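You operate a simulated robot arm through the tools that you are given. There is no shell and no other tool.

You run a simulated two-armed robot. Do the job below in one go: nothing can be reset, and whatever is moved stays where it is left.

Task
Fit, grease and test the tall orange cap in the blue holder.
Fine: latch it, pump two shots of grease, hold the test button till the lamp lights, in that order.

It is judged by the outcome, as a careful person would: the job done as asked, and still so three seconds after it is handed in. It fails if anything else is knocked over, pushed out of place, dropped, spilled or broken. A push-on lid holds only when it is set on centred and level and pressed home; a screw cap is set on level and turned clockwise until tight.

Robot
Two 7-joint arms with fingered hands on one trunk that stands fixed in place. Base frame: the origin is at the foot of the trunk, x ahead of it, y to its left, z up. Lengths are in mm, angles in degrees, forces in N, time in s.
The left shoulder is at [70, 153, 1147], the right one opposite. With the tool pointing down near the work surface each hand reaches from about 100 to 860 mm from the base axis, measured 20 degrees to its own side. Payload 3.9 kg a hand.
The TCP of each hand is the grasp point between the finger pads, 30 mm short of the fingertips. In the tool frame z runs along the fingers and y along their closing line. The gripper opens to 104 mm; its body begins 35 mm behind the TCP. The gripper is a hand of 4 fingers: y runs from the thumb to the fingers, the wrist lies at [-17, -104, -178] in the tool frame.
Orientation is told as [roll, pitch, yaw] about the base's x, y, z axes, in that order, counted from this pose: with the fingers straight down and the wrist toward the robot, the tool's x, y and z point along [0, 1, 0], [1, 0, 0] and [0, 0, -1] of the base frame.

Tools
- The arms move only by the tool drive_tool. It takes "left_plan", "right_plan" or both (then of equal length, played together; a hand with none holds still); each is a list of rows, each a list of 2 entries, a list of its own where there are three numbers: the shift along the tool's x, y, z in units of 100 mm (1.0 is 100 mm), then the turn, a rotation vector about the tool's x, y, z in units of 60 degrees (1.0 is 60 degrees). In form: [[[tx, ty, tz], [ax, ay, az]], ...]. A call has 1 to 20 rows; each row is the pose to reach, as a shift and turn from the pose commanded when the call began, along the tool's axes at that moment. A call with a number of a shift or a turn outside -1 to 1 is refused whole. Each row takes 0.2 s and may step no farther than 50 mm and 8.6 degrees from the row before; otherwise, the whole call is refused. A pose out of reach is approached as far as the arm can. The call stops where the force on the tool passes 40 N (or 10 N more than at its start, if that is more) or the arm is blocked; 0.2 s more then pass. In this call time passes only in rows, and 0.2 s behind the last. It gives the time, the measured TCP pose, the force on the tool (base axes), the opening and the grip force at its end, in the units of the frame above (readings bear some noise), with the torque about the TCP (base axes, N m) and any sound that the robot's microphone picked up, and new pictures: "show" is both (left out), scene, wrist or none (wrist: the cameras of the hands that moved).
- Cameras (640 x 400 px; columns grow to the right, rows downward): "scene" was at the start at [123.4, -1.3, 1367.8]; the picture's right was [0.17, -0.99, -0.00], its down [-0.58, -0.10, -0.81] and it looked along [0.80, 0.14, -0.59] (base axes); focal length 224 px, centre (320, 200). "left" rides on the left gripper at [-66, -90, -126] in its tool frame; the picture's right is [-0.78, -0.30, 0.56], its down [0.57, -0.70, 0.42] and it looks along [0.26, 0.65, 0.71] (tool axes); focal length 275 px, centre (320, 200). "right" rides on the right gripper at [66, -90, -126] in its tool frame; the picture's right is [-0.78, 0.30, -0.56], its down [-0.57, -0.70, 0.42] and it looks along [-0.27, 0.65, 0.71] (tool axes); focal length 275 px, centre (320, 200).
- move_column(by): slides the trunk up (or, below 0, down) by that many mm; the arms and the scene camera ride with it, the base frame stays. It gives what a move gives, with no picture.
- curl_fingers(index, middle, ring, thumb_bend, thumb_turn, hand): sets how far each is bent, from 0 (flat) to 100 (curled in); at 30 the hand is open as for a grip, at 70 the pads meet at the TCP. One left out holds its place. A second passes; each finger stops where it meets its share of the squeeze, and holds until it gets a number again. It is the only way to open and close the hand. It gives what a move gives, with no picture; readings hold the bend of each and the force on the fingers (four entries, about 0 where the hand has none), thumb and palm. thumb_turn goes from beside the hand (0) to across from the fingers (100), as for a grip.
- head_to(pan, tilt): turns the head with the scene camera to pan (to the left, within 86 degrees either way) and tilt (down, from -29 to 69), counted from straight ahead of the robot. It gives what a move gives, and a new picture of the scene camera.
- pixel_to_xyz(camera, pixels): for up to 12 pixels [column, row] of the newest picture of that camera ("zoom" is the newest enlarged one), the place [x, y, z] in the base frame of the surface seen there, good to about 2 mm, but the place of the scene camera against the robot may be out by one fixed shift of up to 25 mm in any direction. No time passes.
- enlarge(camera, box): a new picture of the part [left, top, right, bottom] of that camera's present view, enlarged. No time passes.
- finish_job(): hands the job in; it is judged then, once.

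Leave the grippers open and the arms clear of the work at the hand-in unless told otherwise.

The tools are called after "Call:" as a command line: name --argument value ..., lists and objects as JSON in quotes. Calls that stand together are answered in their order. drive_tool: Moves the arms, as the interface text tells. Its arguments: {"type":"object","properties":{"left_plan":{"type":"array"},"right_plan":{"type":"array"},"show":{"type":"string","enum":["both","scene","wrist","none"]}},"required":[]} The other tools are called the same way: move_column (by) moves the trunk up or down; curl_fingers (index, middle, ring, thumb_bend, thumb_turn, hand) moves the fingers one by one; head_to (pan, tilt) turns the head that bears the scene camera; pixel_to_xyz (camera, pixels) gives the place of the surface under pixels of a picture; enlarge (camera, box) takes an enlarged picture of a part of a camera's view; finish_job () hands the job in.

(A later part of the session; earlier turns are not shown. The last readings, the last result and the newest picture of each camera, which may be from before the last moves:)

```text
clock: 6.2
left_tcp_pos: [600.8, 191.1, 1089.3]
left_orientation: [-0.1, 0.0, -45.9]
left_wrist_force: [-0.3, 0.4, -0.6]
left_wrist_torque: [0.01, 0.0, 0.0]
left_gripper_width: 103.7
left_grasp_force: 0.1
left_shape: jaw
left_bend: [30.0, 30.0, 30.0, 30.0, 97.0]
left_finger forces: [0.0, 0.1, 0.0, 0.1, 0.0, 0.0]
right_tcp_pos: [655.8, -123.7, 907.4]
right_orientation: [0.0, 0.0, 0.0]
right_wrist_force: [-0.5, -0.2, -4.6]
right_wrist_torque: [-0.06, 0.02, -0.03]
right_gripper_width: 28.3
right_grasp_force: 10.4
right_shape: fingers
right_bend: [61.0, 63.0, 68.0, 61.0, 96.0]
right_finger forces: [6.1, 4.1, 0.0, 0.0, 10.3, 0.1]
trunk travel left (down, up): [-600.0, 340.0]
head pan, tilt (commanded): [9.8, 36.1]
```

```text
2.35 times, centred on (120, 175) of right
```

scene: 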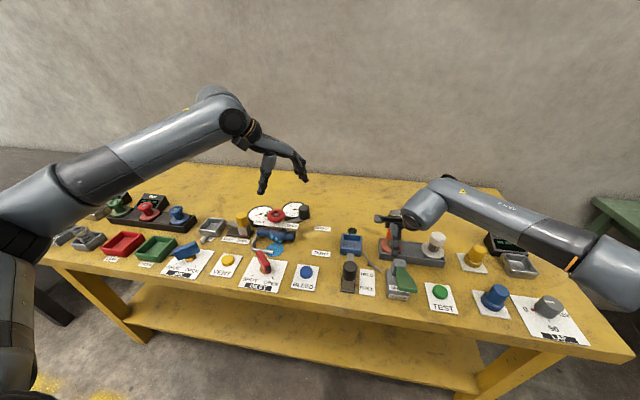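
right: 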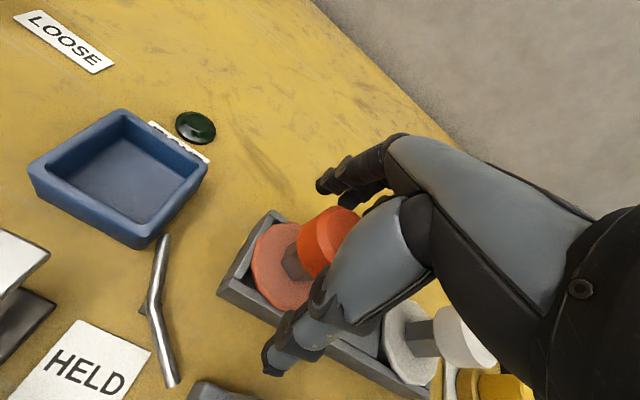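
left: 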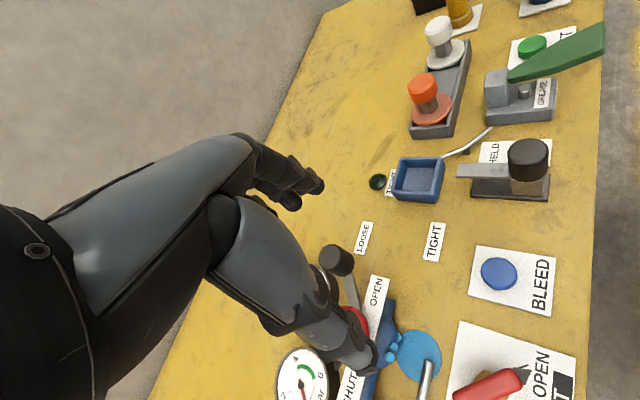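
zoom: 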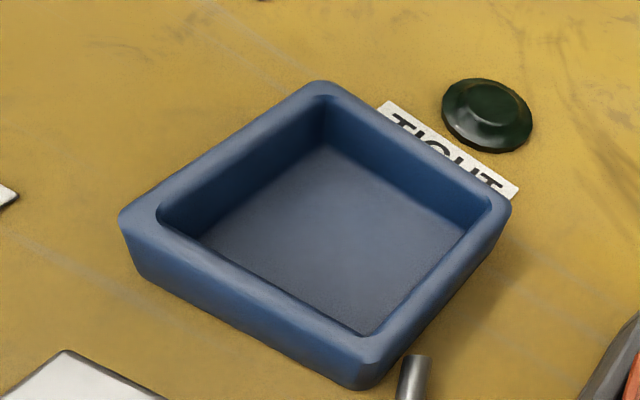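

Call:
pixel_to_xyz --camera "zoom" --pixels '[[240, 190], [270, 170], [290, 150], [380, 165], [420, 190], [450, 210], [225, 155], [405, 140], [445, 268], [255, 285], [440, 285], [250, 305]]'

Call:
enlarge --camera "left" --box '[385, 145, 450, 210]'

Call:
pixel_to_xyz --camera "zoom" --pixels '[[340, 115], [400, 115], [280, 115], [215, 200], [230, 150], [205, 250], [450, 180], [190, 200], [330, 85], [300, 298], [470, 180], [300, 335]]'

```text
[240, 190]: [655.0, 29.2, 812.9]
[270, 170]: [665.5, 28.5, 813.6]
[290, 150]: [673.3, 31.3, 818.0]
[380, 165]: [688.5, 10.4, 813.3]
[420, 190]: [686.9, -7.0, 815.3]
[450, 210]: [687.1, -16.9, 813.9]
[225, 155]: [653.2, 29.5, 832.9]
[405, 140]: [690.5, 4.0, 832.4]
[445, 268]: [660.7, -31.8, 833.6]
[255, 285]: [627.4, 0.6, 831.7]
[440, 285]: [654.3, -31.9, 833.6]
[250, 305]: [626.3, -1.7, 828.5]
```

```text
6.15 times, centred on (418, 178) of left
```

zoom: 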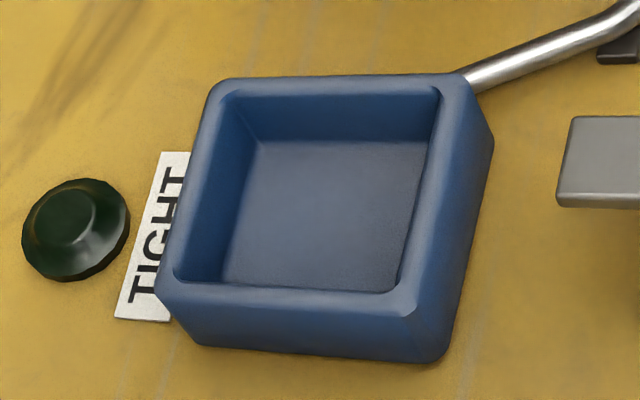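

```text
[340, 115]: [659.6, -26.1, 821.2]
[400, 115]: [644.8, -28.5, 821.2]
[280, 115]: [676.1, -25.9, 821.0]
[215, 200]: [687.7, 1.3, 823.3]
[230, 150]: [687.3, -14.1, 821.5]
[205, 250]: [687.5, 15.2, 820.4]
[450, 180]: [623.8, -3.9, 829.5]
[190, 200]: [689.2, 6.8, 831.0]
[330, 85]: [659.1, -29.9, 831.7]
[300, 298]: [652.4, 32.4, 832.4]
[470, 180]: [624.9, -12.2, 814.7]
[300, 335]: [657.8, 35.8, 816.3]
```

Inner walls: y ≈ 29 and -27.5, far x ≈ 687, near ≈ 631, so the holder's centre is about (659.5, 0.5). I raise the cap another 28 mm (plug bottom then ≈ 20 mm above the rim) and carry it toward the holder in +y.

Call:
drive_tool --right_plan '[[[0, 0, -0.15], [0, 0, 0]], [[0, 0, -0.28], [0, 0, 0]], [[0.1, 0.0, -0.28], [0, 0, 0]], [[0.3, 0.01, -0.28], [0, 0, 0]], [[0.5, 0.02, -0.28], [0, 0, 0]], [[0.7, 0.03, -0.28], [0, 0, 0]], [[0.88, 0.03, -0.28], [0, 0, 0]], [[1.0, 0.03, -0.28], [0, 0, 0]]]' --show "both"

```text
clock: 8.0
left_tcp_pos: [602.3, 191.3, 1089.2]
left_orientation: [-0.1, 0.1, -45.9]
left_wrist_force: [-0.4, -0.1, 0.7]
left_wrist_torque: [-0.02, -0.01, 0.0]
left_gripper_width: 103.7
left_grasp_force: 0.0
left_shape: jaw
left_bend: [30.0, 30.0, 30.0, 30.0, 97.0]
left_finger forces: [0.0, 0.1, 0.0, 0.0, 0.1, 0.0]
right_tcp_pos: [659.2, -22.6, 936.5]
right_orientation: [-0.1, 0.0, 0.2]
right_wrist_force: [0.8, 0.2, -4.0]
right_wrist_torque: [-0.01, 0.02, 0.03]
right_gripper_width: 28.1
right_grasp_force: 10.5
right_shape: fingers
right_bend: [61.0, 64.0, 68.0, 61.0, 96.0]
right_finger forces: [6.3, 4.3, 0.1, 0.1, 10.2, 0.0]
trunk travel left (down, up): [-600.0, 340.0]
head pan, tilt (commanded): [9.8, 36.1]
```

scene: 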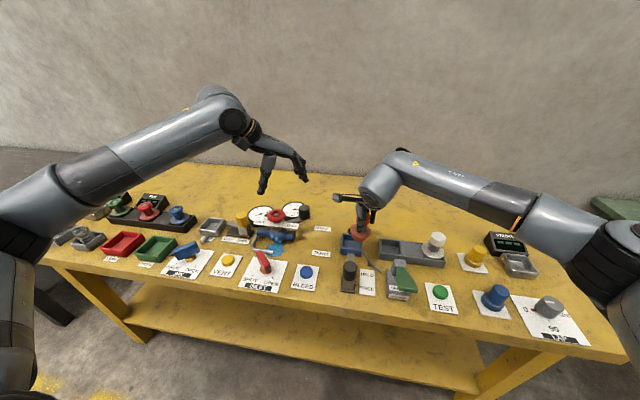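
right: 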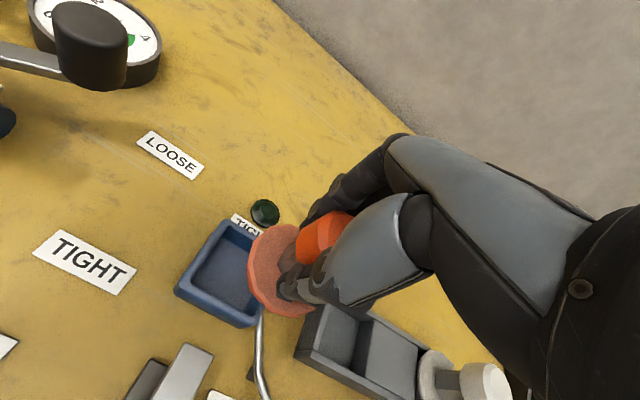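

The cap travels well. Now the remaining ~23.5 mm in +y to stand over the holder, then I check from the left camera.

Call:
drive_tool --right_plan '[[[0.12, 0.0, 0], [0, 0, 0]], [[0.235, 0.0, 0], [0, 0, 0]], [[0.235, 0.0, 0], [0, 0, 0]]]' --show "wrist"

Call:
enlarge --camera "left" --box '[370, 90, 470, 220]'

Call:
enlarge --camera "scene" --box '[325, 195, 385, 265]'

```text
clock: 8.8
left_tcp_pos: [600.8, 190.2, 1089.0]
left_orientation: [0.0, 0.0, -46.0]
left_wrist_force: [0.0, -0.4, 0.1]
left_wrist_torque: [0.04, 0.0, 0.0]
left_gripper_width: 103.5
left_grasp_force: 0.1
left_shape: jaw
left_bend: [30.0, 30.0, 30.0, 30.0, 97.0]
left_finger forces: [0.0, 0.0, 0.0, 0.0, 0.0, 0.0]
right_tcp_pos: [659.2, -0.2, 937.0]
right_orientation: [0.1, 0.0, 0.0]
right_wrist_force: [-0.2, -0.5, -4.2]
right_wrist_torque: [0.01, 0.0, 0.05]
right_gripper_width: 28.2
right_grasp_force: 10.2
right_shape: fingers
right_bend: [61.0, 64.0, 68.0, 61.0, 96.0]
right_finger forces: [6.3, 4.2, 0.1, 0.1, 10.1, 0.0]
trunk travel left (down, up): [-600.0, 340.0]
head pan, tilt (commanded): [9.8, 36.1]
```

right: 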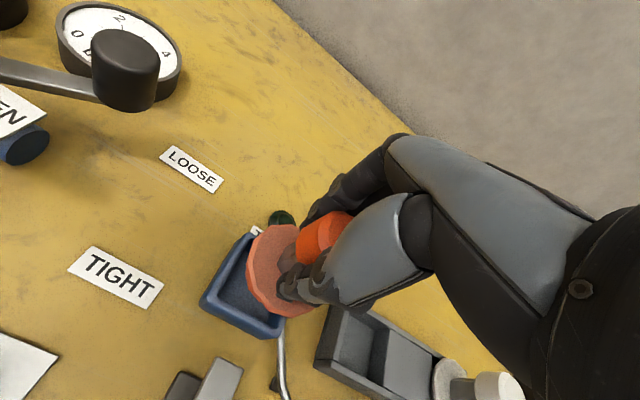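

```text
3.08 times, centred on (420, 155) of left
```

zoom: 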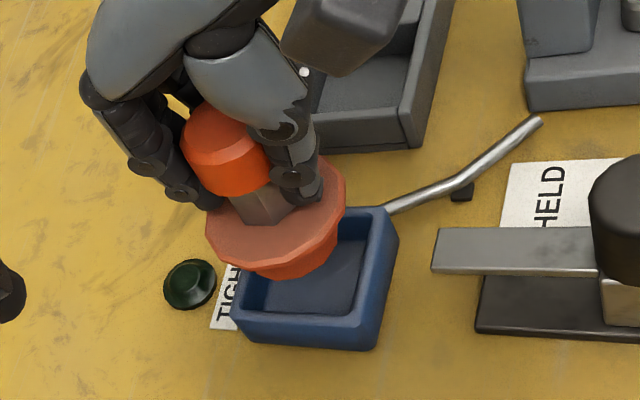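

```text
5.71 times, centred on (355, 230) of scene
```

zoom: 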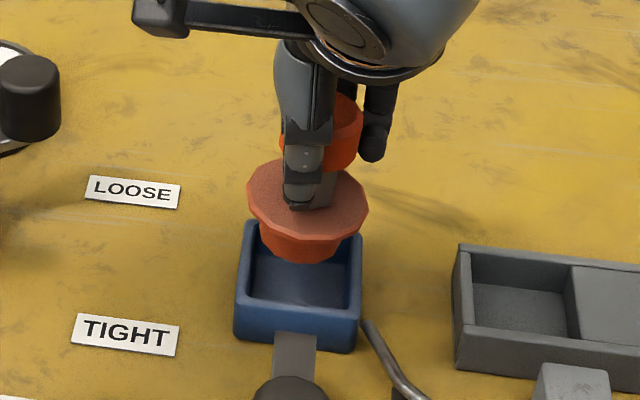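

I read the flange and plug positions against the holder in an enlarged left picture.

Call:
enlarge --camera "left" --box '[380, 125, 450, 195]'

Call:
pixel_to_xyz --camera "zoom" --pixels '[[160, 185], [170, 220], [200, 245], [260, 250], [320, 235], [370, 200], [400, 160], [410, 110], [395, 75], [220, 190], [360, 150], [300, 215]]'

Call:
enlarge --camera "scene" --box '[330, 215, 380, 260]'

Call:
pixel_to_xyz --camera "zoom" --pixels '[[200, 60], [190, 90], [215, 130], [250, 145], [300, 150], [350, 130], [370, 100], [360, 70], [190, 220], [355, 240], [270, 285], [180, 250]]'

```text
5.71 times, centred on (415, 160) of left
```

zoom: 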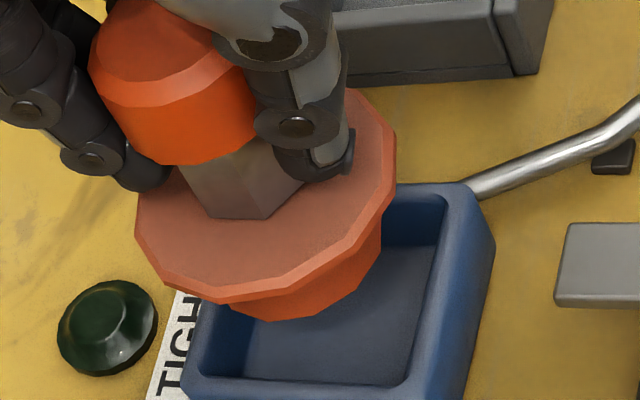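

```text
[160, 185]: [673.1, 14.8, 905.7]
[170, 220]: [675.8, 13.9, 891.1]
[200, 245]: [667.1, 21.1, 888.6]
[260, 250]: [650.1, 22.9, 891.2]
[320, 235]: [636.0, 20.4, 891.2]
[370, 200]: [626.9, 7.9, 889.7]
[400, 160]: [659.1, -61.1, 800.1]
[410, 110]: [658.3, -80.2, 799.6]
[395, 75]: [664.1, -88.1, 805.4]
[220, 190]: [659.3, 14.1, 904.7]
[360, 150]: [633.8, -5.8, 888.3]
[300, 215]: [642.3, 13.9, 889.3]
```

```text
8.89 times, centred on (355, 238) of scene
```

zoom: 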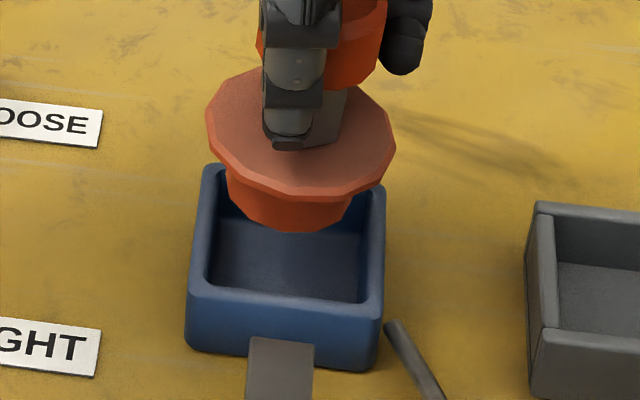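

```text
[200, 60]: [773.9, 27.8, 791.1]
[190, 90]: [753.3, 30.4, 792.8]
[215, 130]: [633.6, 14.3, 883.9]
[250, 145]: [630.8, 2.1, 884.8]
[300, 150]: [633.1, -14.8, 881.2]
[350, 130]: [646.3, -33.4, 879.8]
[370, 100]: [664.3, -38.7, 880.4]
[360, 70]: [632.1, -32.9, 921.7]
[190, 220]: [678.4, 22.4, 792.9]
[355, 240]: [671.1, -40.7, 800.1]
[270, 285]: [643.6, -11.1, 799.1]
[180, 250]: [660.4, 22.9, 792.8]
```

Call:
pixel_to_xyz --camera "zoom" --pixels '[[210, 115], [235, 160], [275, 182], [315, 187], [350, 175], [383, 153], [390, 125], [215, 105], [205, 200], [380, 210], [200, 290], [375, 300]]'

Call:
enlarge --camera "left" --box '[380, 125, 450, 195]'

Call:
pixel_to_xyz --camera "zoom" --pixels '[[141, 218], [160, 255], [185, 275], [235, 293], [270, 287], [305, 268], [345, 243], [375, 205], [388, 175], [393, 140], [380, 120], [360, 290]]'

```text
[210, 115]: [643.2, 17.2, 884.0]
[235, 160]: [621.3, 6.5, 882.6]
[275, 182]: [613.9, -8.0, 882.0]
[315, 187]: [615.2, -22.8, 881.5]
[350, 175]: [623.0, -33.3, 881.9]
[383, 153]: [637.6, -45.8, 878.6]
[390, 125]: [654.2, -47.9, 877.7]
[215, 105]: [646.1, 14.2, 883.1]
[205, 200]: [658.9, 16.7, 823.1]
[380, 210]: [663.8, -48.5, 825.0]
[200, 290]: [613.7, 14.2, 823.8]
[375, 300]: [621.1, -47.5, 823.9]
```

```text
5.71 times, centred on (415, 160) of left
```

zoom: 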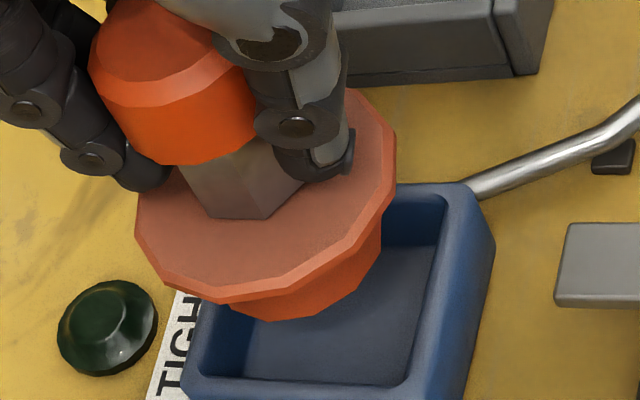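

```text
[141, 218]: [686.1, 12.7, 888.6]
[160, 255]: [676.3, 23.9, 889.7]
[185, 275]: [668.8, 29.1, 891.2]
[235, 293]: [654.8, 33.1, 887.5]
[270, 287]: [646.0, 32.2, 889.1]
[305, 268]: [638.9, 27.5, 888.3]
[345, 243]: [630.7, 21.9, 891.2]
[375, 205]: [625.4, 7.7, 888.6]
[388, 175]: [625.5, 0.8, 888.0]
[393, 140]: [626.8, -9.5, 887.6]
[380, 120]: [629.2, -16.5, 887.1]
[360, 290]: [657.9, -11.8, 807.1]
```

Estimates from the two cameras differ by a few mm, so I take a third reading with the right wrist camera (flange left rim near (248,270), holder beneath) and more holder points in the scene camera.

Call:
enlarge --camera "right" --box '[190, 200, 330, 345]'

Call:
enlarge --camera "scene" --box '[330, 215, 380, 260]'

Call:
pixel_to_xyz --camera "zoom" --pixels '[[230, 292], [260, 293], [290, 296], [320, 299], [350, 302], [202, 220], [200, 240], [198, 260], [380, 230], [379, 250], [378, 270], [240, 330]]'

```text
2.76 times, centred on (260, 272) of right
```

zoom: 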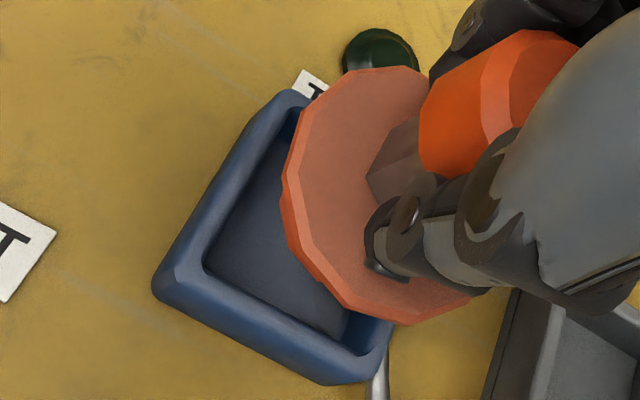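

```text
8.89 times, centred on (355, 238) of scene
```

zoom: 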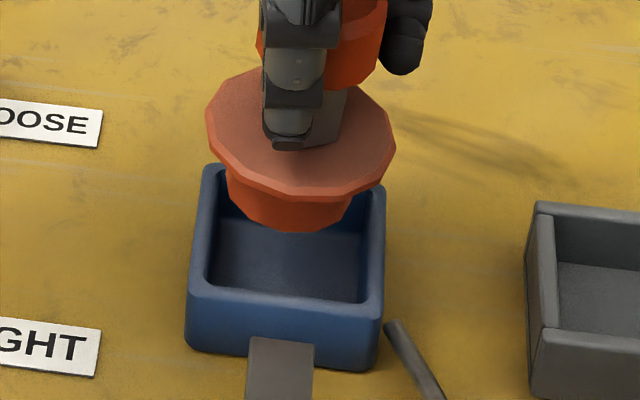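

```text
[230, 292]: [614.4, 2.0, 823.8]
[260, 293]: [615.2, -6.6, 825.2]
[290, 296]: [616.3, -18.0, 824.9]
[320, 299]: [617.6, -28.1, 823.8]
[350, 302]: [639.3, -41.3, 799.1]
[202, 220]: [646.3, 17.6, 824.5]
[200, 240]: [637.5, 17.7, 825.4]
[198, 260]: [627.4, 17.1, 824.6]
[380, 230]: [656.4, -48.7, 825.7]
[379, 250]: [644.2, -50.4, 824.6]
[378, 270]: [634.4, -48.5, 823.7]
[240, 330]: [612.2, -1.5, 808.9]
```

Call:
enlarge --camera "right" --box '[190, 200, 330, 345]'

Call:
pixel_to_xyz --camera "zoom" --pixels '[[412, 70], [350, 80], [310, 115], [300, 150], [298, 190], [303, 230], [325, 270], [350, 295], [400, 318], [455, 300], [380, 75], [290, 195]]'

Call:
pixel_to_xyz --camera "zoom" --pixels '[[230, 160], [205, 205], [182, 250], [270, 110], [170, 280], [200, 292], [250, 325], [300, 355], [330, 365], [370, 350], [180, 310], [290, 370]]'

```text
2.76 times, centred on (260, 272) of right
```

zoom: 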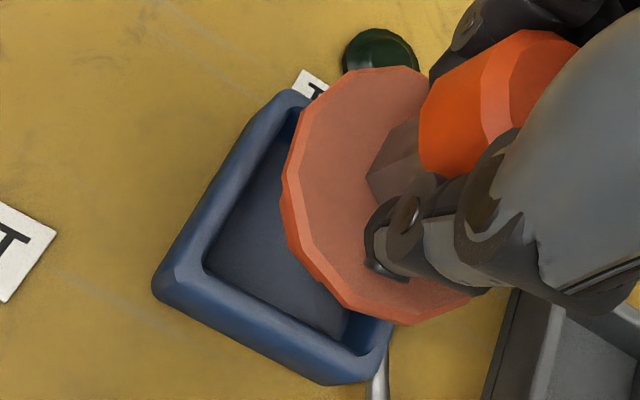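

```text
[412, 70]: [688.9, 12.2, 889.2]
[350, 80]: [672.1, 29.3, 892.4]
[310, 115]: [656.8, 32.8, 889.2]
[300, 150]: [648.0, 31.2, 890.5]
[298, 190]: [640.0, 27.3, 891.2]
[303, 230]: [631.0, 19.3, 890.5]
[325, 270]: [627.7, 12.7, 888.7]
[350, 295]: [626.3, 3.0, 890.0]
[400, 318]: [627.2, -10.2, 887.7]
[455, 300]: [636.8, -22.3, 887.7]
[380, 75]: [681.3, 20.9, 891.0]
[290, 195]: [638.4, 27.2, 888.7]
```

```text
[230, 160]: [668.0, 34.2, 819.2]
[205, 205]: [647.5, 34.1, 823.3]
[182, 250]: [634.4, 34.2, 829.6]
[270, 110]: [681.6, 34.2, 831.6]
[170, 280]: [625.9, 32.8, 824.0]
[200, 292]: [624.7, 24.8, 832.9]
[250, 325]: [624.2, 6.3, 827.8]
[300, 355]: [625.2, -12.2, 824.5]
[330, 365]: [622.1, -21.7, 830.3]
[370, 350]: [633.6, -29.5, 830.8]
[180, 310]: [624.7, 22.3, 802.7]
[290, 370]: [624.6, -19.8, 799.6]
```

The three cameras together say the cap is about 2 mm short in x and 1 mm too far in +y against the holder. I correct by +2 mm x, -1 mm y and lower 32 mm so the plug just enters the holder, watching the force.

Call:
drive_tool --right_plan '[[[-0.009, 0.02, 0], [0, 0, 0]], [[-0.009, 0.02, 0.08], [0, 0, 0]], [[-0.009, 0.02, 0.16], [0, 0, 0]], [[-0.009, 0.02, 0.22], [0, 0, 0]], [[-0.009, 0.02, 0.27], [0, 0, 0]], [[-0.009, 0.02, 0.32], [0, 0, 0]]]' --show "both"

Call:
enlarge --camera "left" --box '[380, 125, 450, 205]'

Call:
enlarge --camera "scene" --box '[330, 215, 380, 260]'

```text
clock: 10.2
left_tcp_pos: [600.5, 191.4, 1089.7]
left_orientation: [-0.1, 0.0, -45.9]
left_wrist_force: [-0.5, 0.3, -0.5]
left_wrist_torque: [0.0, 0.0, -0.01]
left_gripper_width: 103.8
left_grasp_force: 0.1
left_shape: jaw
left_bend: [30.0, 30.0, 30.0, 30.0, 97.0]
left_finger forces: [0.1, 0.1, 0.0, 0.0, 0.0, 0.0]
right_tcp_pos: [661.9, -0.1, 905.5]
right_orientation: [0.0, -0.1, 0.1]
right_wrist_force: [0.6, 0.6, -4.0]
right_wrist_torque: [0.02, -0.03, 0.01]
right_gripper_width: 28.1
right_grasp_force: 10.5
right_shape: fingers
right_bend: [61.0, 64.0, 68.0, 61.0, 96.0]
right_finger forces: [6.3, 4.1, 0.0, 0.1, 10.1, 0.0]
trunk travel left (down, up): [-600.0, 340.0]
head pan, tilt (commanded): [9.8, 36.1]
```

scene: 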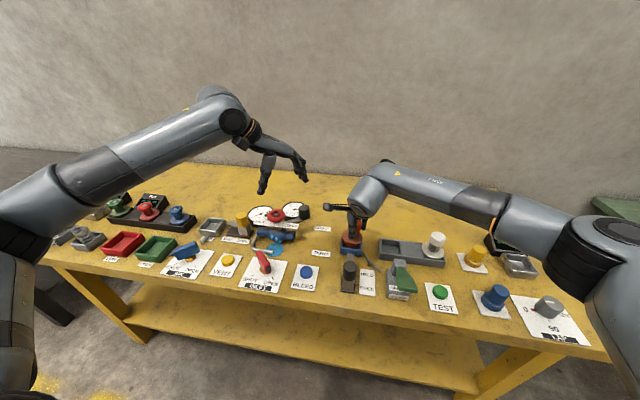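
right: 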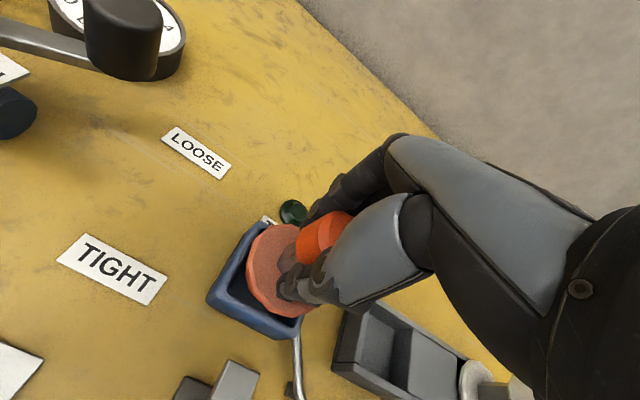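

```text
5.00 times, centred on (415, 165) of left
```

zoom: 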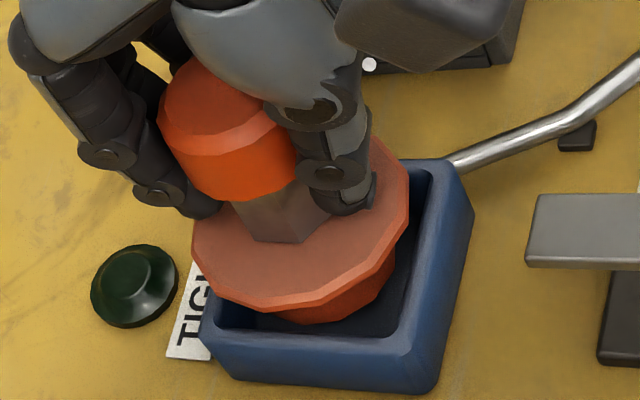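

```text
8.89 times, centred on (355, 238) of scene
```

zoom: 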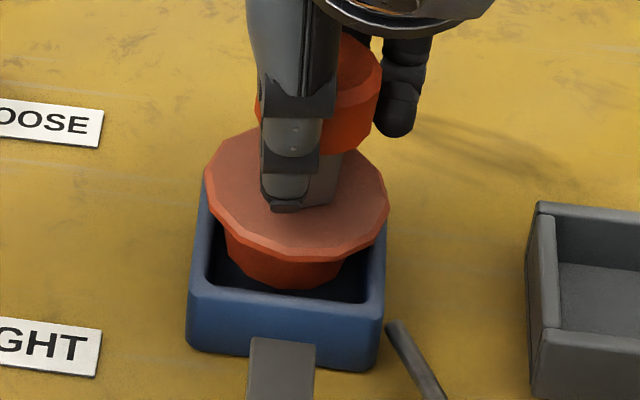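

No contact force so far; the plug looks centred going into the holder. I lower it a further 16 mm in small steps, watching for contact.

Call:
drive_tool --right_plan '[[[0, 0, 0.04], [0, 0, 0]], [[0, 0, 0.08], [0, 0, 0]], [[0, 0, 0.12], [0, 0, 0]], [[0, 0, 0.15], [0, 0, 0]], [[0, 0, 0.17], [0, 0, 0]]]' --show "none"

Call:
enlarge --camera "left" --box '[380, 125, 450, 205]'

Call:
enlarge --camera "scene" --box '[330, 215, 380, 260]'

```text
clock: 11.4
left_tcp_pos: [599.3, 192.3, 1089.9]
left_orientation: [0.0, 0.1, -45.9]
left_wrist_force: [1.0, -0.3, 0.1]
left_wrist_torque: [0.01, 0.01, 0.01]
left_gripper_width: 103.8
left_grasp_force: 0.1
left_shape: jaw
left_bend: [30.0, 30.0, 30.0, 30.0, 97.0]
left_finger forces: [0.0, 0.0, 0.0, 0.0, 0.0, 0.0]
right_tcp_pos: [660.2, 0.3, 888.7]
right_orientation: [0.2, -0.1, 0.2]
right_wrist_force: [0.3, 1.2, 1.8]
right_wrist_torque: [0.03, -0.05, 0.01]
right_gripper_width: 28.0
right_grasp_force: 10.9
right_shape: fingers
right_bend: [61.0, 64.0, 68.0, 61.0, 96.0]
right_finger forces: [6.8, 4.6, 0.0, 0.0, 10.5, 0.1]
trunk travel left (down, up): [-600.0, 340.0]
head pan, tilt (commanded): [9.8, 36.1]
```

```text
5.00 times, centred on (415, 165) of left
```

zoom: 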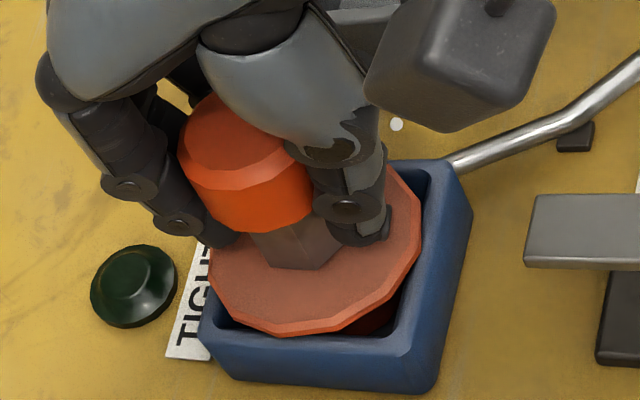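

```text
8.89 times, centred on (355, 238) of scene
```

zoom: 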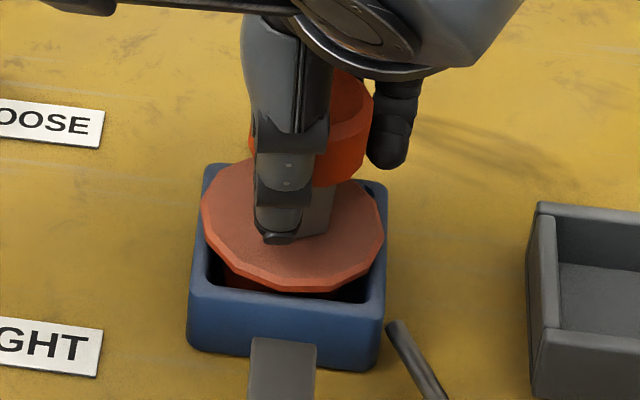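

Contact: the vertical force changed from -4 to +1.8 N, so the plug now rests on the holder's floor. I check the flange for level and position.

Call:
enlarge --camera "left" --box '[380, 125, 450, 205]'

Call:
pixel_to_xyz --camera "zoom" --pixels '[[215, 260], [225, 295], [250, 315], [290, 322], [340, 312], [375, 290], [400, 260], [415, 220], [410, 195], [240, 240], [350, 255], [320, 290]]'

Call:
enlarge --camera "scene" --box '[330, 215, 380, 260]'

Call:
pixel_to_xyz --camera "zoom" --pixels '[[208, 205], [225, 250], [260, 273], [300, 280], [345, 265], [375, 235], [370, 200], [230, 170], [220, 220], [340, 240], [280, 255], [215, 190]]'

```text
5.00 times, centred on (415, 165) of left
```

zoom: 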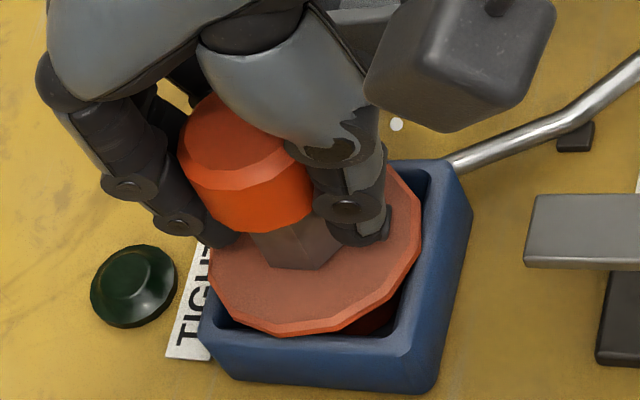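

```text
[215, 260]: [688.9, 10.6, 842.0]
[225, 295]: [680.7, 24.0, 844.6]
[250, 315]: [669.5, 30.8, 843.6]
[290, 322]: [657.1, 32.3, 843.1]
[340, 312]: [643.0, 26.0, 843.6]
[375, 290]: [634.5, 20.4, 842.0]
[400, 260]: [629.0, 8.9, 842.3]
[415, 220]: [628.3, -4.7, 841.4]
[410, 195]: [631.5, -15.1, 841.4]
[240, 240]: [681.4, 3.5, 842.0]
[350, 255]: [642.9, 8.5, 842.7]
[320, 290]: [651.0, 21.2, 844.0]
```

```text
8.89 times, centred on (355, 238) of scene
```

zoom: 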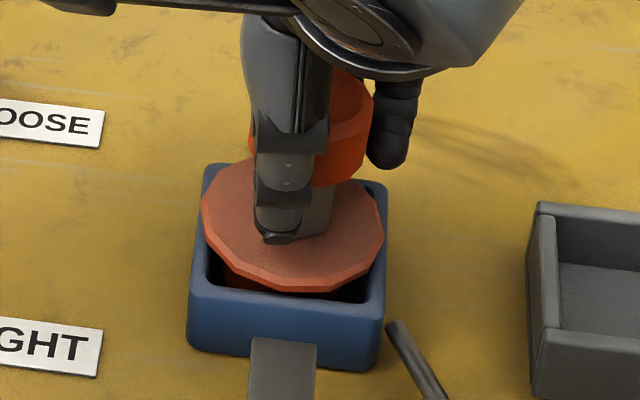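

```text
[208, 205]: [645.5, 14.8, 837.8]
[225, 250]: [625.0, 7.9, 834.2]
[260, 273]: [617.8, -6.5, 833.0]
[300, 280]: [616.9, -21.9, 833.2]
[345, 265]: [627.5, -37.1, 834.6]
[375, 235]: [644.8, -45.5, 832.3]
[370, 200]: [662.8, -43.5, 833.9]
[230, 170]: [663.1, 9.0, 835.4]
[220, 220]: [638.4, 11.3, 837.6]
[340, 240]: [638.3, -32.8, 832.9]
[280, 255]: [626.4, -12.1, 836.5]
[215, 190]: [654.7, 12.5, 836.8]
```

The cap is centred at about (659,1) but its left side seems about 2–3 mm high (slight tilt in the grip). I press down a further 3 mm gently so that it levels out against the holder's floor.

Call:
drive_tool --right_plan '[[[0, 0, 0.01], [0, 0, 0]], [[0, 0, 0.02], [0, 0, 0]], [[0, 0, 0.03], [0, 0, 0]]]' --show "none"

Call:
enlarge --camera "scene" --box '[330, 215, 380, 260]'

Call:
pixel_to_xyz --camera "zoom" --pixels '[[208, 205], [225, 250], [260, 273], [300, 280], [345, 265], [375, 235], [370, 200], [230, 170], [220, 220], [340, 240], [280, 255], [215, 190]]'

```text
clock: 12.2
left_tcp_pos: [598.7, 192.5, 1090.8]
left_orientation: [0.0, -0.1, -45.8]
left_wrist_force: [-0.4, -0.4, -0.5]
left_wrist_torque: [0.01, 0.04, -0.02]
left_gripper_width: 103.5
left_grasp_force: 0.1
left_shape: jaw
left_bend: [30.0, 30.0, 30.0, 30.0, 97.0]
left_finger forces: [0.1, 0.0, 0.1, 0.0, 0.0, 0.0]
right_tcp_pos: [660.2, -0.3, 887.6]
right_orientation: [0.0, -0.2, 0.1]
right_wrist_force: [0.8, 3.4, 9.7]
right_wrist_torque: [0.09, -0.12, 0.0]
right_gripper_width: 27.5
right_grasp_force: 12.5
right_shape: fingers
right_bend: [61.0, 64.0, 68.0, 61.0, 96.0]
right_finger forces: [8.0, 5.5, 0.0, 0.0, 11.3, 0.0]
trunk travel left (down, up): [-600.0, 340.0]
head pan, tilt (commanded): [9.8, 36.1]
```

```text
8.89 times, centred on (355, 238) of scene
```

zoom: 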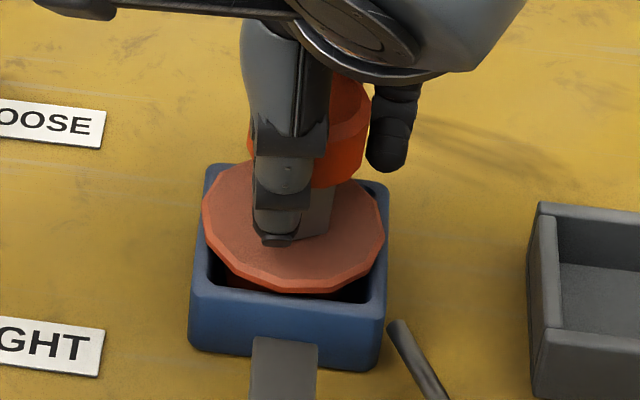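

```text
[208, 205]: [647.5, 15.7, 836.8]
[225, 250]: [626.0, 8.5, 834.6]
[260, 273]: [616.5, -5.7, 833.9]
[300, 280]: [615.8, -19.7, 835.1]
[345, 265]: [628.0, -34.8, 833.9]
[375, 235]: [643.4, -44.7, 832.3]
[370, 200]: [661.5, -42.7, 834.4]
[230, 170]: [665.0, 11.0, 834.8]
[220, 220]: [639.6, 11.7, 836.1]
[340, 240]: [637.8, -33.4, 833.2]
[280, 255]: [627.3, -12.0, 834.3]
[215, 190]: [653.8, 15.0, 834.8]
```

Now about 10 N presses the cap onto the floor and it is nearly level. I open the right hand so the cap settles freely.

Call:
curl_fingers --hand "right" --index 30 --middle 30 --ring 30 --thumb_bend 30

Call:
enlarge --camera "left" --box '[380, 125, 450, 205]'

Call:
enlarge --camera "scene" --box '[330, 215, 380, 260]'

Call:
pixel_to_xyz --camera "zoom" --pixels '[[208, 205], [225, 250], [260, 273], [300, 280], [345, 265], [375, 235], [370, 200], [230, 170], [220, 220], [340, 240], [280, 255], [215, 190]]'

```text
clock: 13.2
left_tcp_pos: [599.9, 190.5, 1090.4]
left_orientation: [0.0, 0.0, -45.9]
left_wrist_force: [0.1, 0.1, 0.8]
left_wrist_torque: [-0.01, 0.02, 0.02]
left_gripper_width: 103.7
left_grasp_force: 0.0
left_shape: jaw
left_bend: [30.0, 30.0, 30.0, 30.0, 97.0]
left_finger forces: [0.0, 0.0, 0.0, 0.0, 0.0, 0.0]
right_tcp_pos: [661.1, -0.7, 886.1]
right_orientation: [0.0, 0.0, 0.0]
right_wrist_force: [1.0, 0.0, -0.4]
right_wrist_torque: [0.0, -0.02, -0.01]
right_gripper_width: 104.3
right_grasp_force: 0.1
right_shape: fingers
right_bend: [30.0, 30.0, 30.0, 30.0, 97.0]
right_finger forces: [0.1, 0.1, 0.1, 0.0, 0.0, 0.1]
trunk travel left (down, up): [-600.0, 340.0]
head pan, tilt (commanded): [9.8, 36.1]
```

```text
5.00 times, centred on (415, 165) of left
```

zoom: 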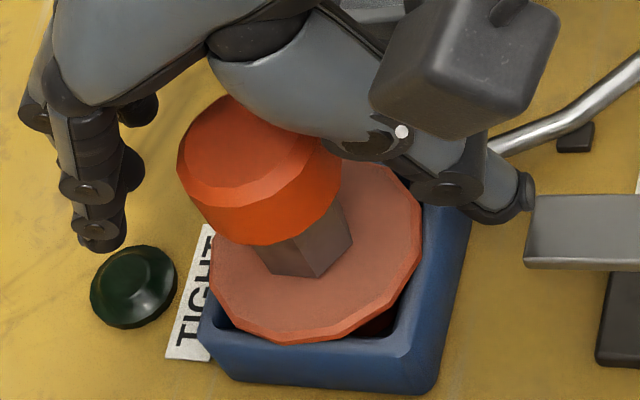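

```text
8.89 times, centred on (355, 238) of scene
```

zoom: 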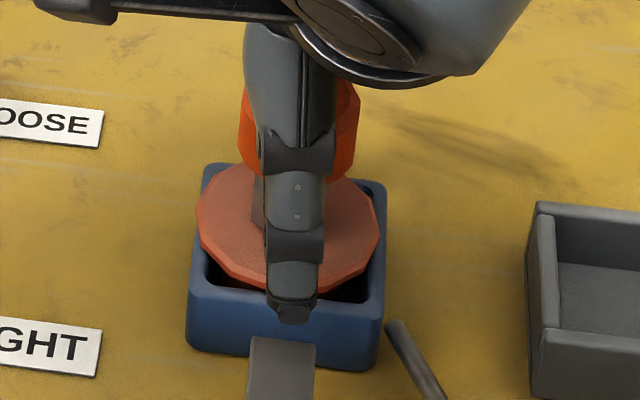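

```text
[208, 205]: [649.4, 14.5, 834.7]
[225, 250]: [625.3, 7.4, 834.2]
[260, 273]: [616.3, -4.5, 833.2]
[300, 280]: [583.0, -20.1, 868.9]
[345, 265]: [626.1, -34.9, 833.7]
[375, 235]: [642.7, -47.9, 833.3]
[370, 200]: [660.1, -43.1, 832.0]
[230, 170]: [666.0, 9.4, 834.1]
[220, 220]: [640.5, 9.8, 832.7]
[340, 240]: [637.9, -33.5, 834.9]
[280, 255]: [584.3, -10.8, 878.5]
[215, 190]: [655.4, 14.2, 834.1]
```

The cap has settled level (flange 832–835 all round in scene frame) inside the holder. I raise the open right hand straight up 100 mm, clear of the knob.

Call:
drive_tool --right_plan '[[[0, 0, -0.1], [0, 0, 0]], [[0, 0, -0.3], [0, 0, 0]], [[0, 0, -0.55], [0, 0, 0]], [[0, 0, -0.8], [0, 0, 0]], [[0, 0, -1.0], [0, 0, 0]]]' --show "both"

Call:
enlarge --camera "left" --box '[375, 110, 555, 220]'

Call:
enlarge --camera "scene" --box '[325, 215, 395, 300]'

```text
clock: 14.4
left_tcp_pos: [599.8, 191.1, 1089.8]
left_orientation: [0.0, 0.0, -45.9]
left_wrist_force: [0.0, -0.9, -0.1]
left_wrist_torque: [-0.02, 0.0, 0.01]
left_gripper_width: 103.6
left_grasp_force: 0.2
left_shape: jaw
left_bend: [30.0, 30.0, 30.0, 30.0, 97.0]
left_finger forces: [0.1, 0.0, 0.0, 0.1, 0.0, 0.1]
right_tcp_pos: [660.7, 0.0, 986.0]
right_orientation: [0.1, 0.0, 0.0]
right_wrist_force: [0.7, -0.5, 0.1]
right_wrist_torque: [-0.04, 0.02, -0.03]
right_gripper_width: 104.3
right_grasp_force: 0.1
right_shape: fingers
right_bend: [30.0, 30.0, 30.0, 30.0, 97.0]
right_finger forces: [0.1, 0.0, 0.1, 0.0, 0.0, 0.0]
trunk travel left (down, up): [-600.0, 340.0]
head pan, tilt (commanded): [9.8, 36.1]
```

scene: 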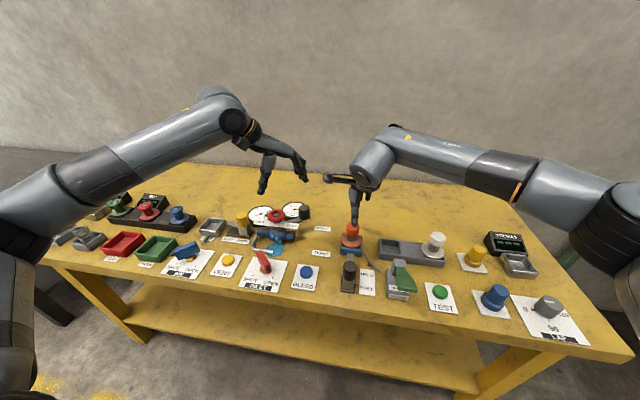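
right: 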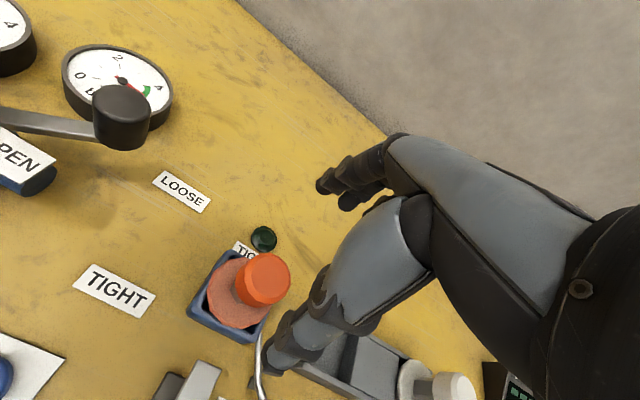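

```text
3.56 times, centred on (465, 165) of left
```

zoom: 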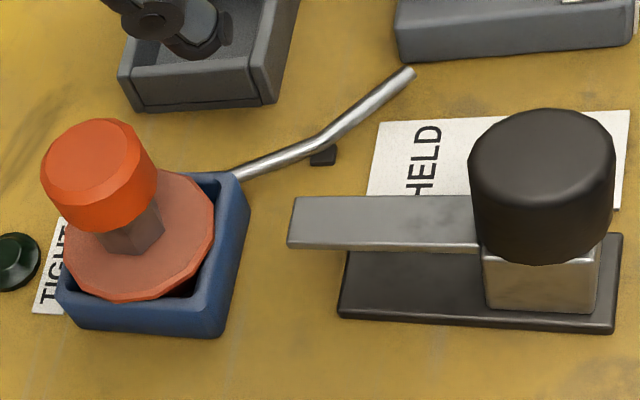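

```text
4.71 times, centred on (360, 258) of scene
```

zoom: 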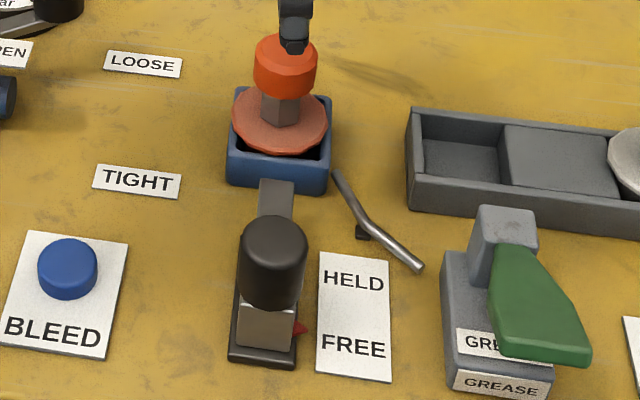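

I check the cap's final seat in the left camera: flange rim points against the holder's centre (659,1).

Call:
enlarge --camera "left" --box '[385, 135, 445, 205]'

Call:
pixel_to_xyz --camera "zoom" --pixels '[[185, 230], [195, 280], [220, 305], [260, 318], [310, 322], [355, 305], [395, 270], [420, 220], [420, 180], [385, 140], [330, 270], [250, 290]]'

Call:
enlarge --camera "right" --box '[170, 220, 310, 350]'

Call:
pixel_to_xyz --camera "zoom" --pixels '[[200, 150], [215, 220], [250, 280], [310, 305], [360, 295], [390, 250], [270, 110], [330, 150], [220, 110], [290, 250], [230, 180], [120, 250]]'

```text
5.71 times, centred on (415, 170) of left
```

zoom: 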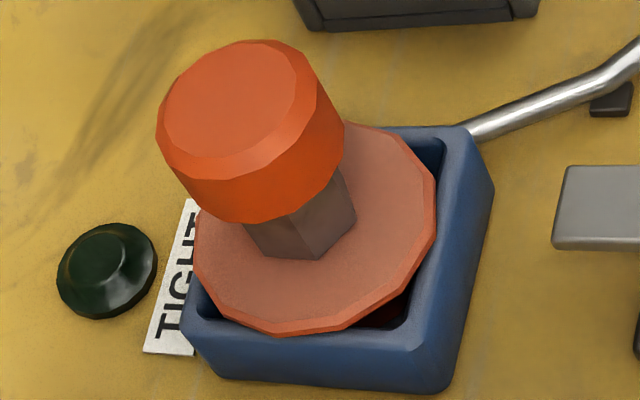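

```text
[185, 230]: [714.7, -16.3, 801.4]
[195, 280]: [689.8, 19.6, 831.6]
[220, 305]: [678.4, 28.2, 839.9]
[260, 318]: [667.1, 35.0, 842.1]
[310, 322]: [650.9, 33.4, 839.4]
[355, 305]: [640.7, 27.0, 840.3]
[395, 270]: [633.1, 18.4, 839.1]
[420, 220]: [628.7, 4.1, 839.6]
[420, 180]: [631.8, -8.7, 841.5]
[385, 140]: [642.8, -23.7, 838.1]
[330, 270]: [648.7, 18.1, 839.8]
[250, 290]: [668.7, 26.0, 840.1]
```

```text
3.08 times, centred on (240, 285) of right
```

zoom: 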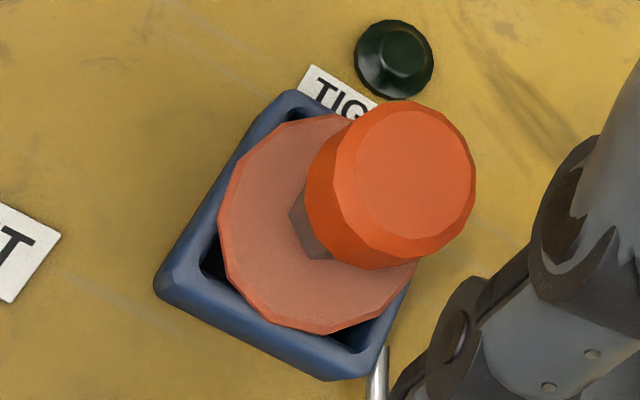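

```text
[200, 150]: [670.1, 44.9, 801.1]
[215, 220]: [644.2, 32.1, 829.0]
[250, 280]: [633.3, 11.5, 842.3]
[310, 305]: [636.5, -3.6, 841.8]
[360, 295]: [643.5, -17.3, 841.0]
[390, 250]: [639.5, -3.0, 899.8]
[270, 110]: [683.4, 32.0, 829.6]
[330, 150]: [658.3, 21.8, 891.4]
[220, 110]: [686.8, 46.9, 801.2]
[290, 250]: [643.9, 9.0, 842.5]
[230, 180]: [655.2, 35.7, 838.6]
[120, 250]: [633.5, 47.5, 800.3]
```

The cap sits level at z≈840 and inside the holder. Next is the latch: a slider whose red pointer must go from FREE to HELD. I measure the knob, pointer and label positions.

Call:
enlarge --camera "scene" --box '[325, 215, 395, 300]'

Call:
pixel_to_xyz --camera "zoom" --pixels '[[300, 328], [353, 346], [352, 280], [272, 235], [272, 220], [245, 245], [302, 250], [265, 330], [240, 355], [278, 185], [265, 350], [275, 200]]'

Call:
enlarge --camera "left" --box '[450, 110, 570, 210]'

Call:
pixel_to_xyz --camera "zoom" --pixels '[[330, 170], [460, 150], [400, 130], [395, 195], [370, 280], [450, 280], [450, 330], [470, 350], [340, 330], [175, 340], [400, 240], [380, 160]]'

```text
4.71 times, centred on (360, 258) of scene
```

zoom: 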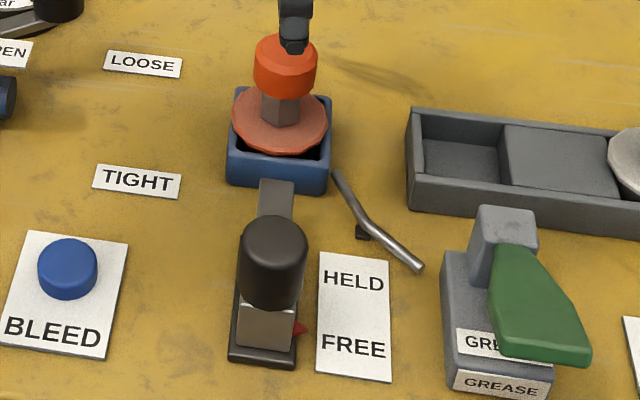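

```text
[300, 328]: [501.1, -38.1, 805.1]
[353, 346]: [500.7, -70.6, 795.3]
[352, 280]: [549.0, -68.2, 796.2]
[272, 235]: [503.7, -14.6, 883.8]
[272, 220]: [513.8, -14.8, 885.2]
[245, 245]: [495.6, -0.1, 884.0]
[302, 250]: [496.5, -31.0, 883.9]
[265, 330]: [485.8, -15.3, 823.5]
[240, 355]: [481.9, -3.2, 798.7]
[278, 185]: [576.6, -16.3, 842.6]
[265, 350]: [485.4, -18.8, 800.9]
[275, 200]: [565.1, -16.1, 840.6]
```

```text
4.00 times, centred on (510, 160) of left
```

zoom: 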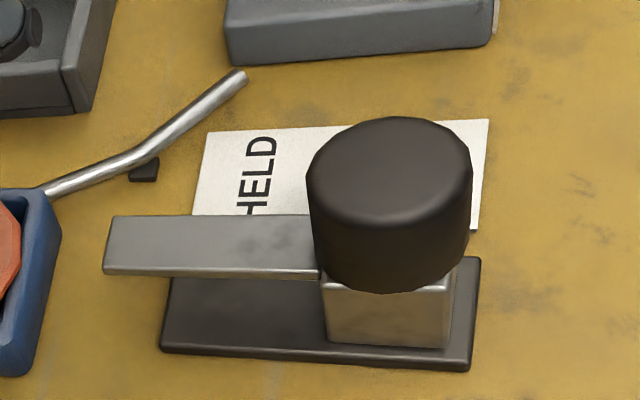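

```text
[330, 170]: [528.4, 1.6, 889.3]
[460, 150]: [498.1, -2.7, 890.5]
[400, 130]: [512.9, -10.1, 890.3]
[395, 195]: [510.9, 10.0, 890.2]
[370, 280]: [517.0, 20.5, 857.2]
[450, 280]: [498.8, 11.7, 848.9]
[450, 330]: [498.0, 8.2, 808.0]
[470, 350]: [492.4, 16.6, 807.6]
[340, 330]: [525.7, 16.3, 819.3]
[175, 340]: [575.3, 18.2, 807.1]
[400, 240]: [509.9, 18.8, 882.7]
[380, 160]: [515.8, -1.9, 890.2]
```

Knob centre ≈ (513,0), its back side at x≈494, z 855–890; FREE and HELD marks are 48 mm apart along x. I will push the knob forward from behind with closed fingers. First I carry the right hand back over the knob toward the robot, staying at z≈996.

Call:
drive_tool --right_plan '[[[0, -0.3, -0.1], [0, 0, 0]], [[0, -0.65, -0.1], [0, 0, 0]], [[0, -1.0, -0.1], [0, 0, 0]]]' --show "none"

Call:
drive_tool --right_plan '[[[0, -0.35, 0], [0, 0, 0]], [[0, -0.7, 0], [0, 0, 0]], [[0, -1.0, 0], [0, 0, 0]]]' --show "both"

```text
clock: 15.2
left_tcp_pos: [599.0, 190.4, 1089.9]
left_orientation: [-0.1, 0.0, -45.9]
left_wrist_force: [-0.2, 0.3, 0.0]
left_wrist_torque: [-0.02, -0.02, -0.01]
left_gripper_width: 103.6
left_grasp_force: 0.1
left_shape: jaw
left_bend: [30.0, 30.0, 30.0, 30.0, 97.0]
left_finger forces: [0.0, 0.0, 0.0, 0.1, 0.0, 0.0]
right_tcp_pos: [556.6, -2.6, 996.2]
right_orientation: [0.0, 0.0, 0.0]
right_wrist_force: [0.3, 0.0, 0.3]
right_wrist_torque: [-0.02, 0.01, 0.01]
right_gripper_width: 104.2
right_grasp_force: 0.1
right_shape: fingers
right_bend: [30.0, 30.0, 30.0, 30.0, 97.0]
right_finger forces: [0.1, 0.1, 0.0, 0.1, 0.0, 0.0]
trunk travel left (down, up): [-600.0, 340.0]
head pan, tilt (commanded): [9.8, 36.1]
```

```text
clock: 16.0
left_tcp_pos: [598.2, 191.2, 1089.4]
left_orientation: [0.0, 0.1, -45.9]
left_wrist_force: [0.4, -0.2, 0.5]
left_wrist_torque: [-0.01, 0.0, 0.05]
left_gripper_width: 104.0
left_grasp_force: 0.1
left_shape: jaw
left_bend: [30.0, 30.0, 30.0, 30.0, 97.0]
left_finger forces: [0.0, 0.0, 0.0, 0.1, 0.0, 0.0]
right_tcp_pos: [459.1, -0.6, 995.2]
right_orientation: [0.0, 0.1, 0.1]
right_wrist_force: [-1.0, -0.5, 0.2]
right_wrist_torque: [-0.04, -0.03, 0.02]
right_gripper_width: 104.3
right_grasp_force: 0.0
right_shape: fingers
right_bend: [30.0, 30.0, 30.0, 30.0, 97.0]
right_finger forces: [0.0, 0.0, 0.1, 0.1, 0.0, 0.0]
trunk travel left (down, up): [-600.0, 340.0]
head pan, tilt (commanded): [9.8, 36.1]
```

scene: 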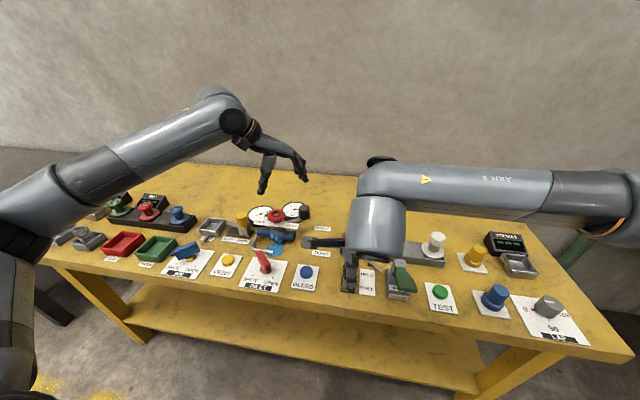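
right: 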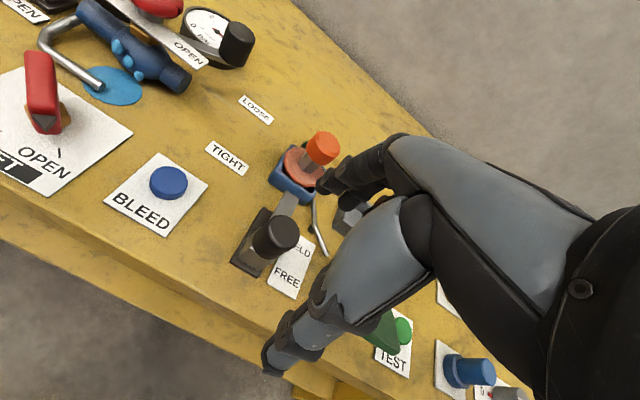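

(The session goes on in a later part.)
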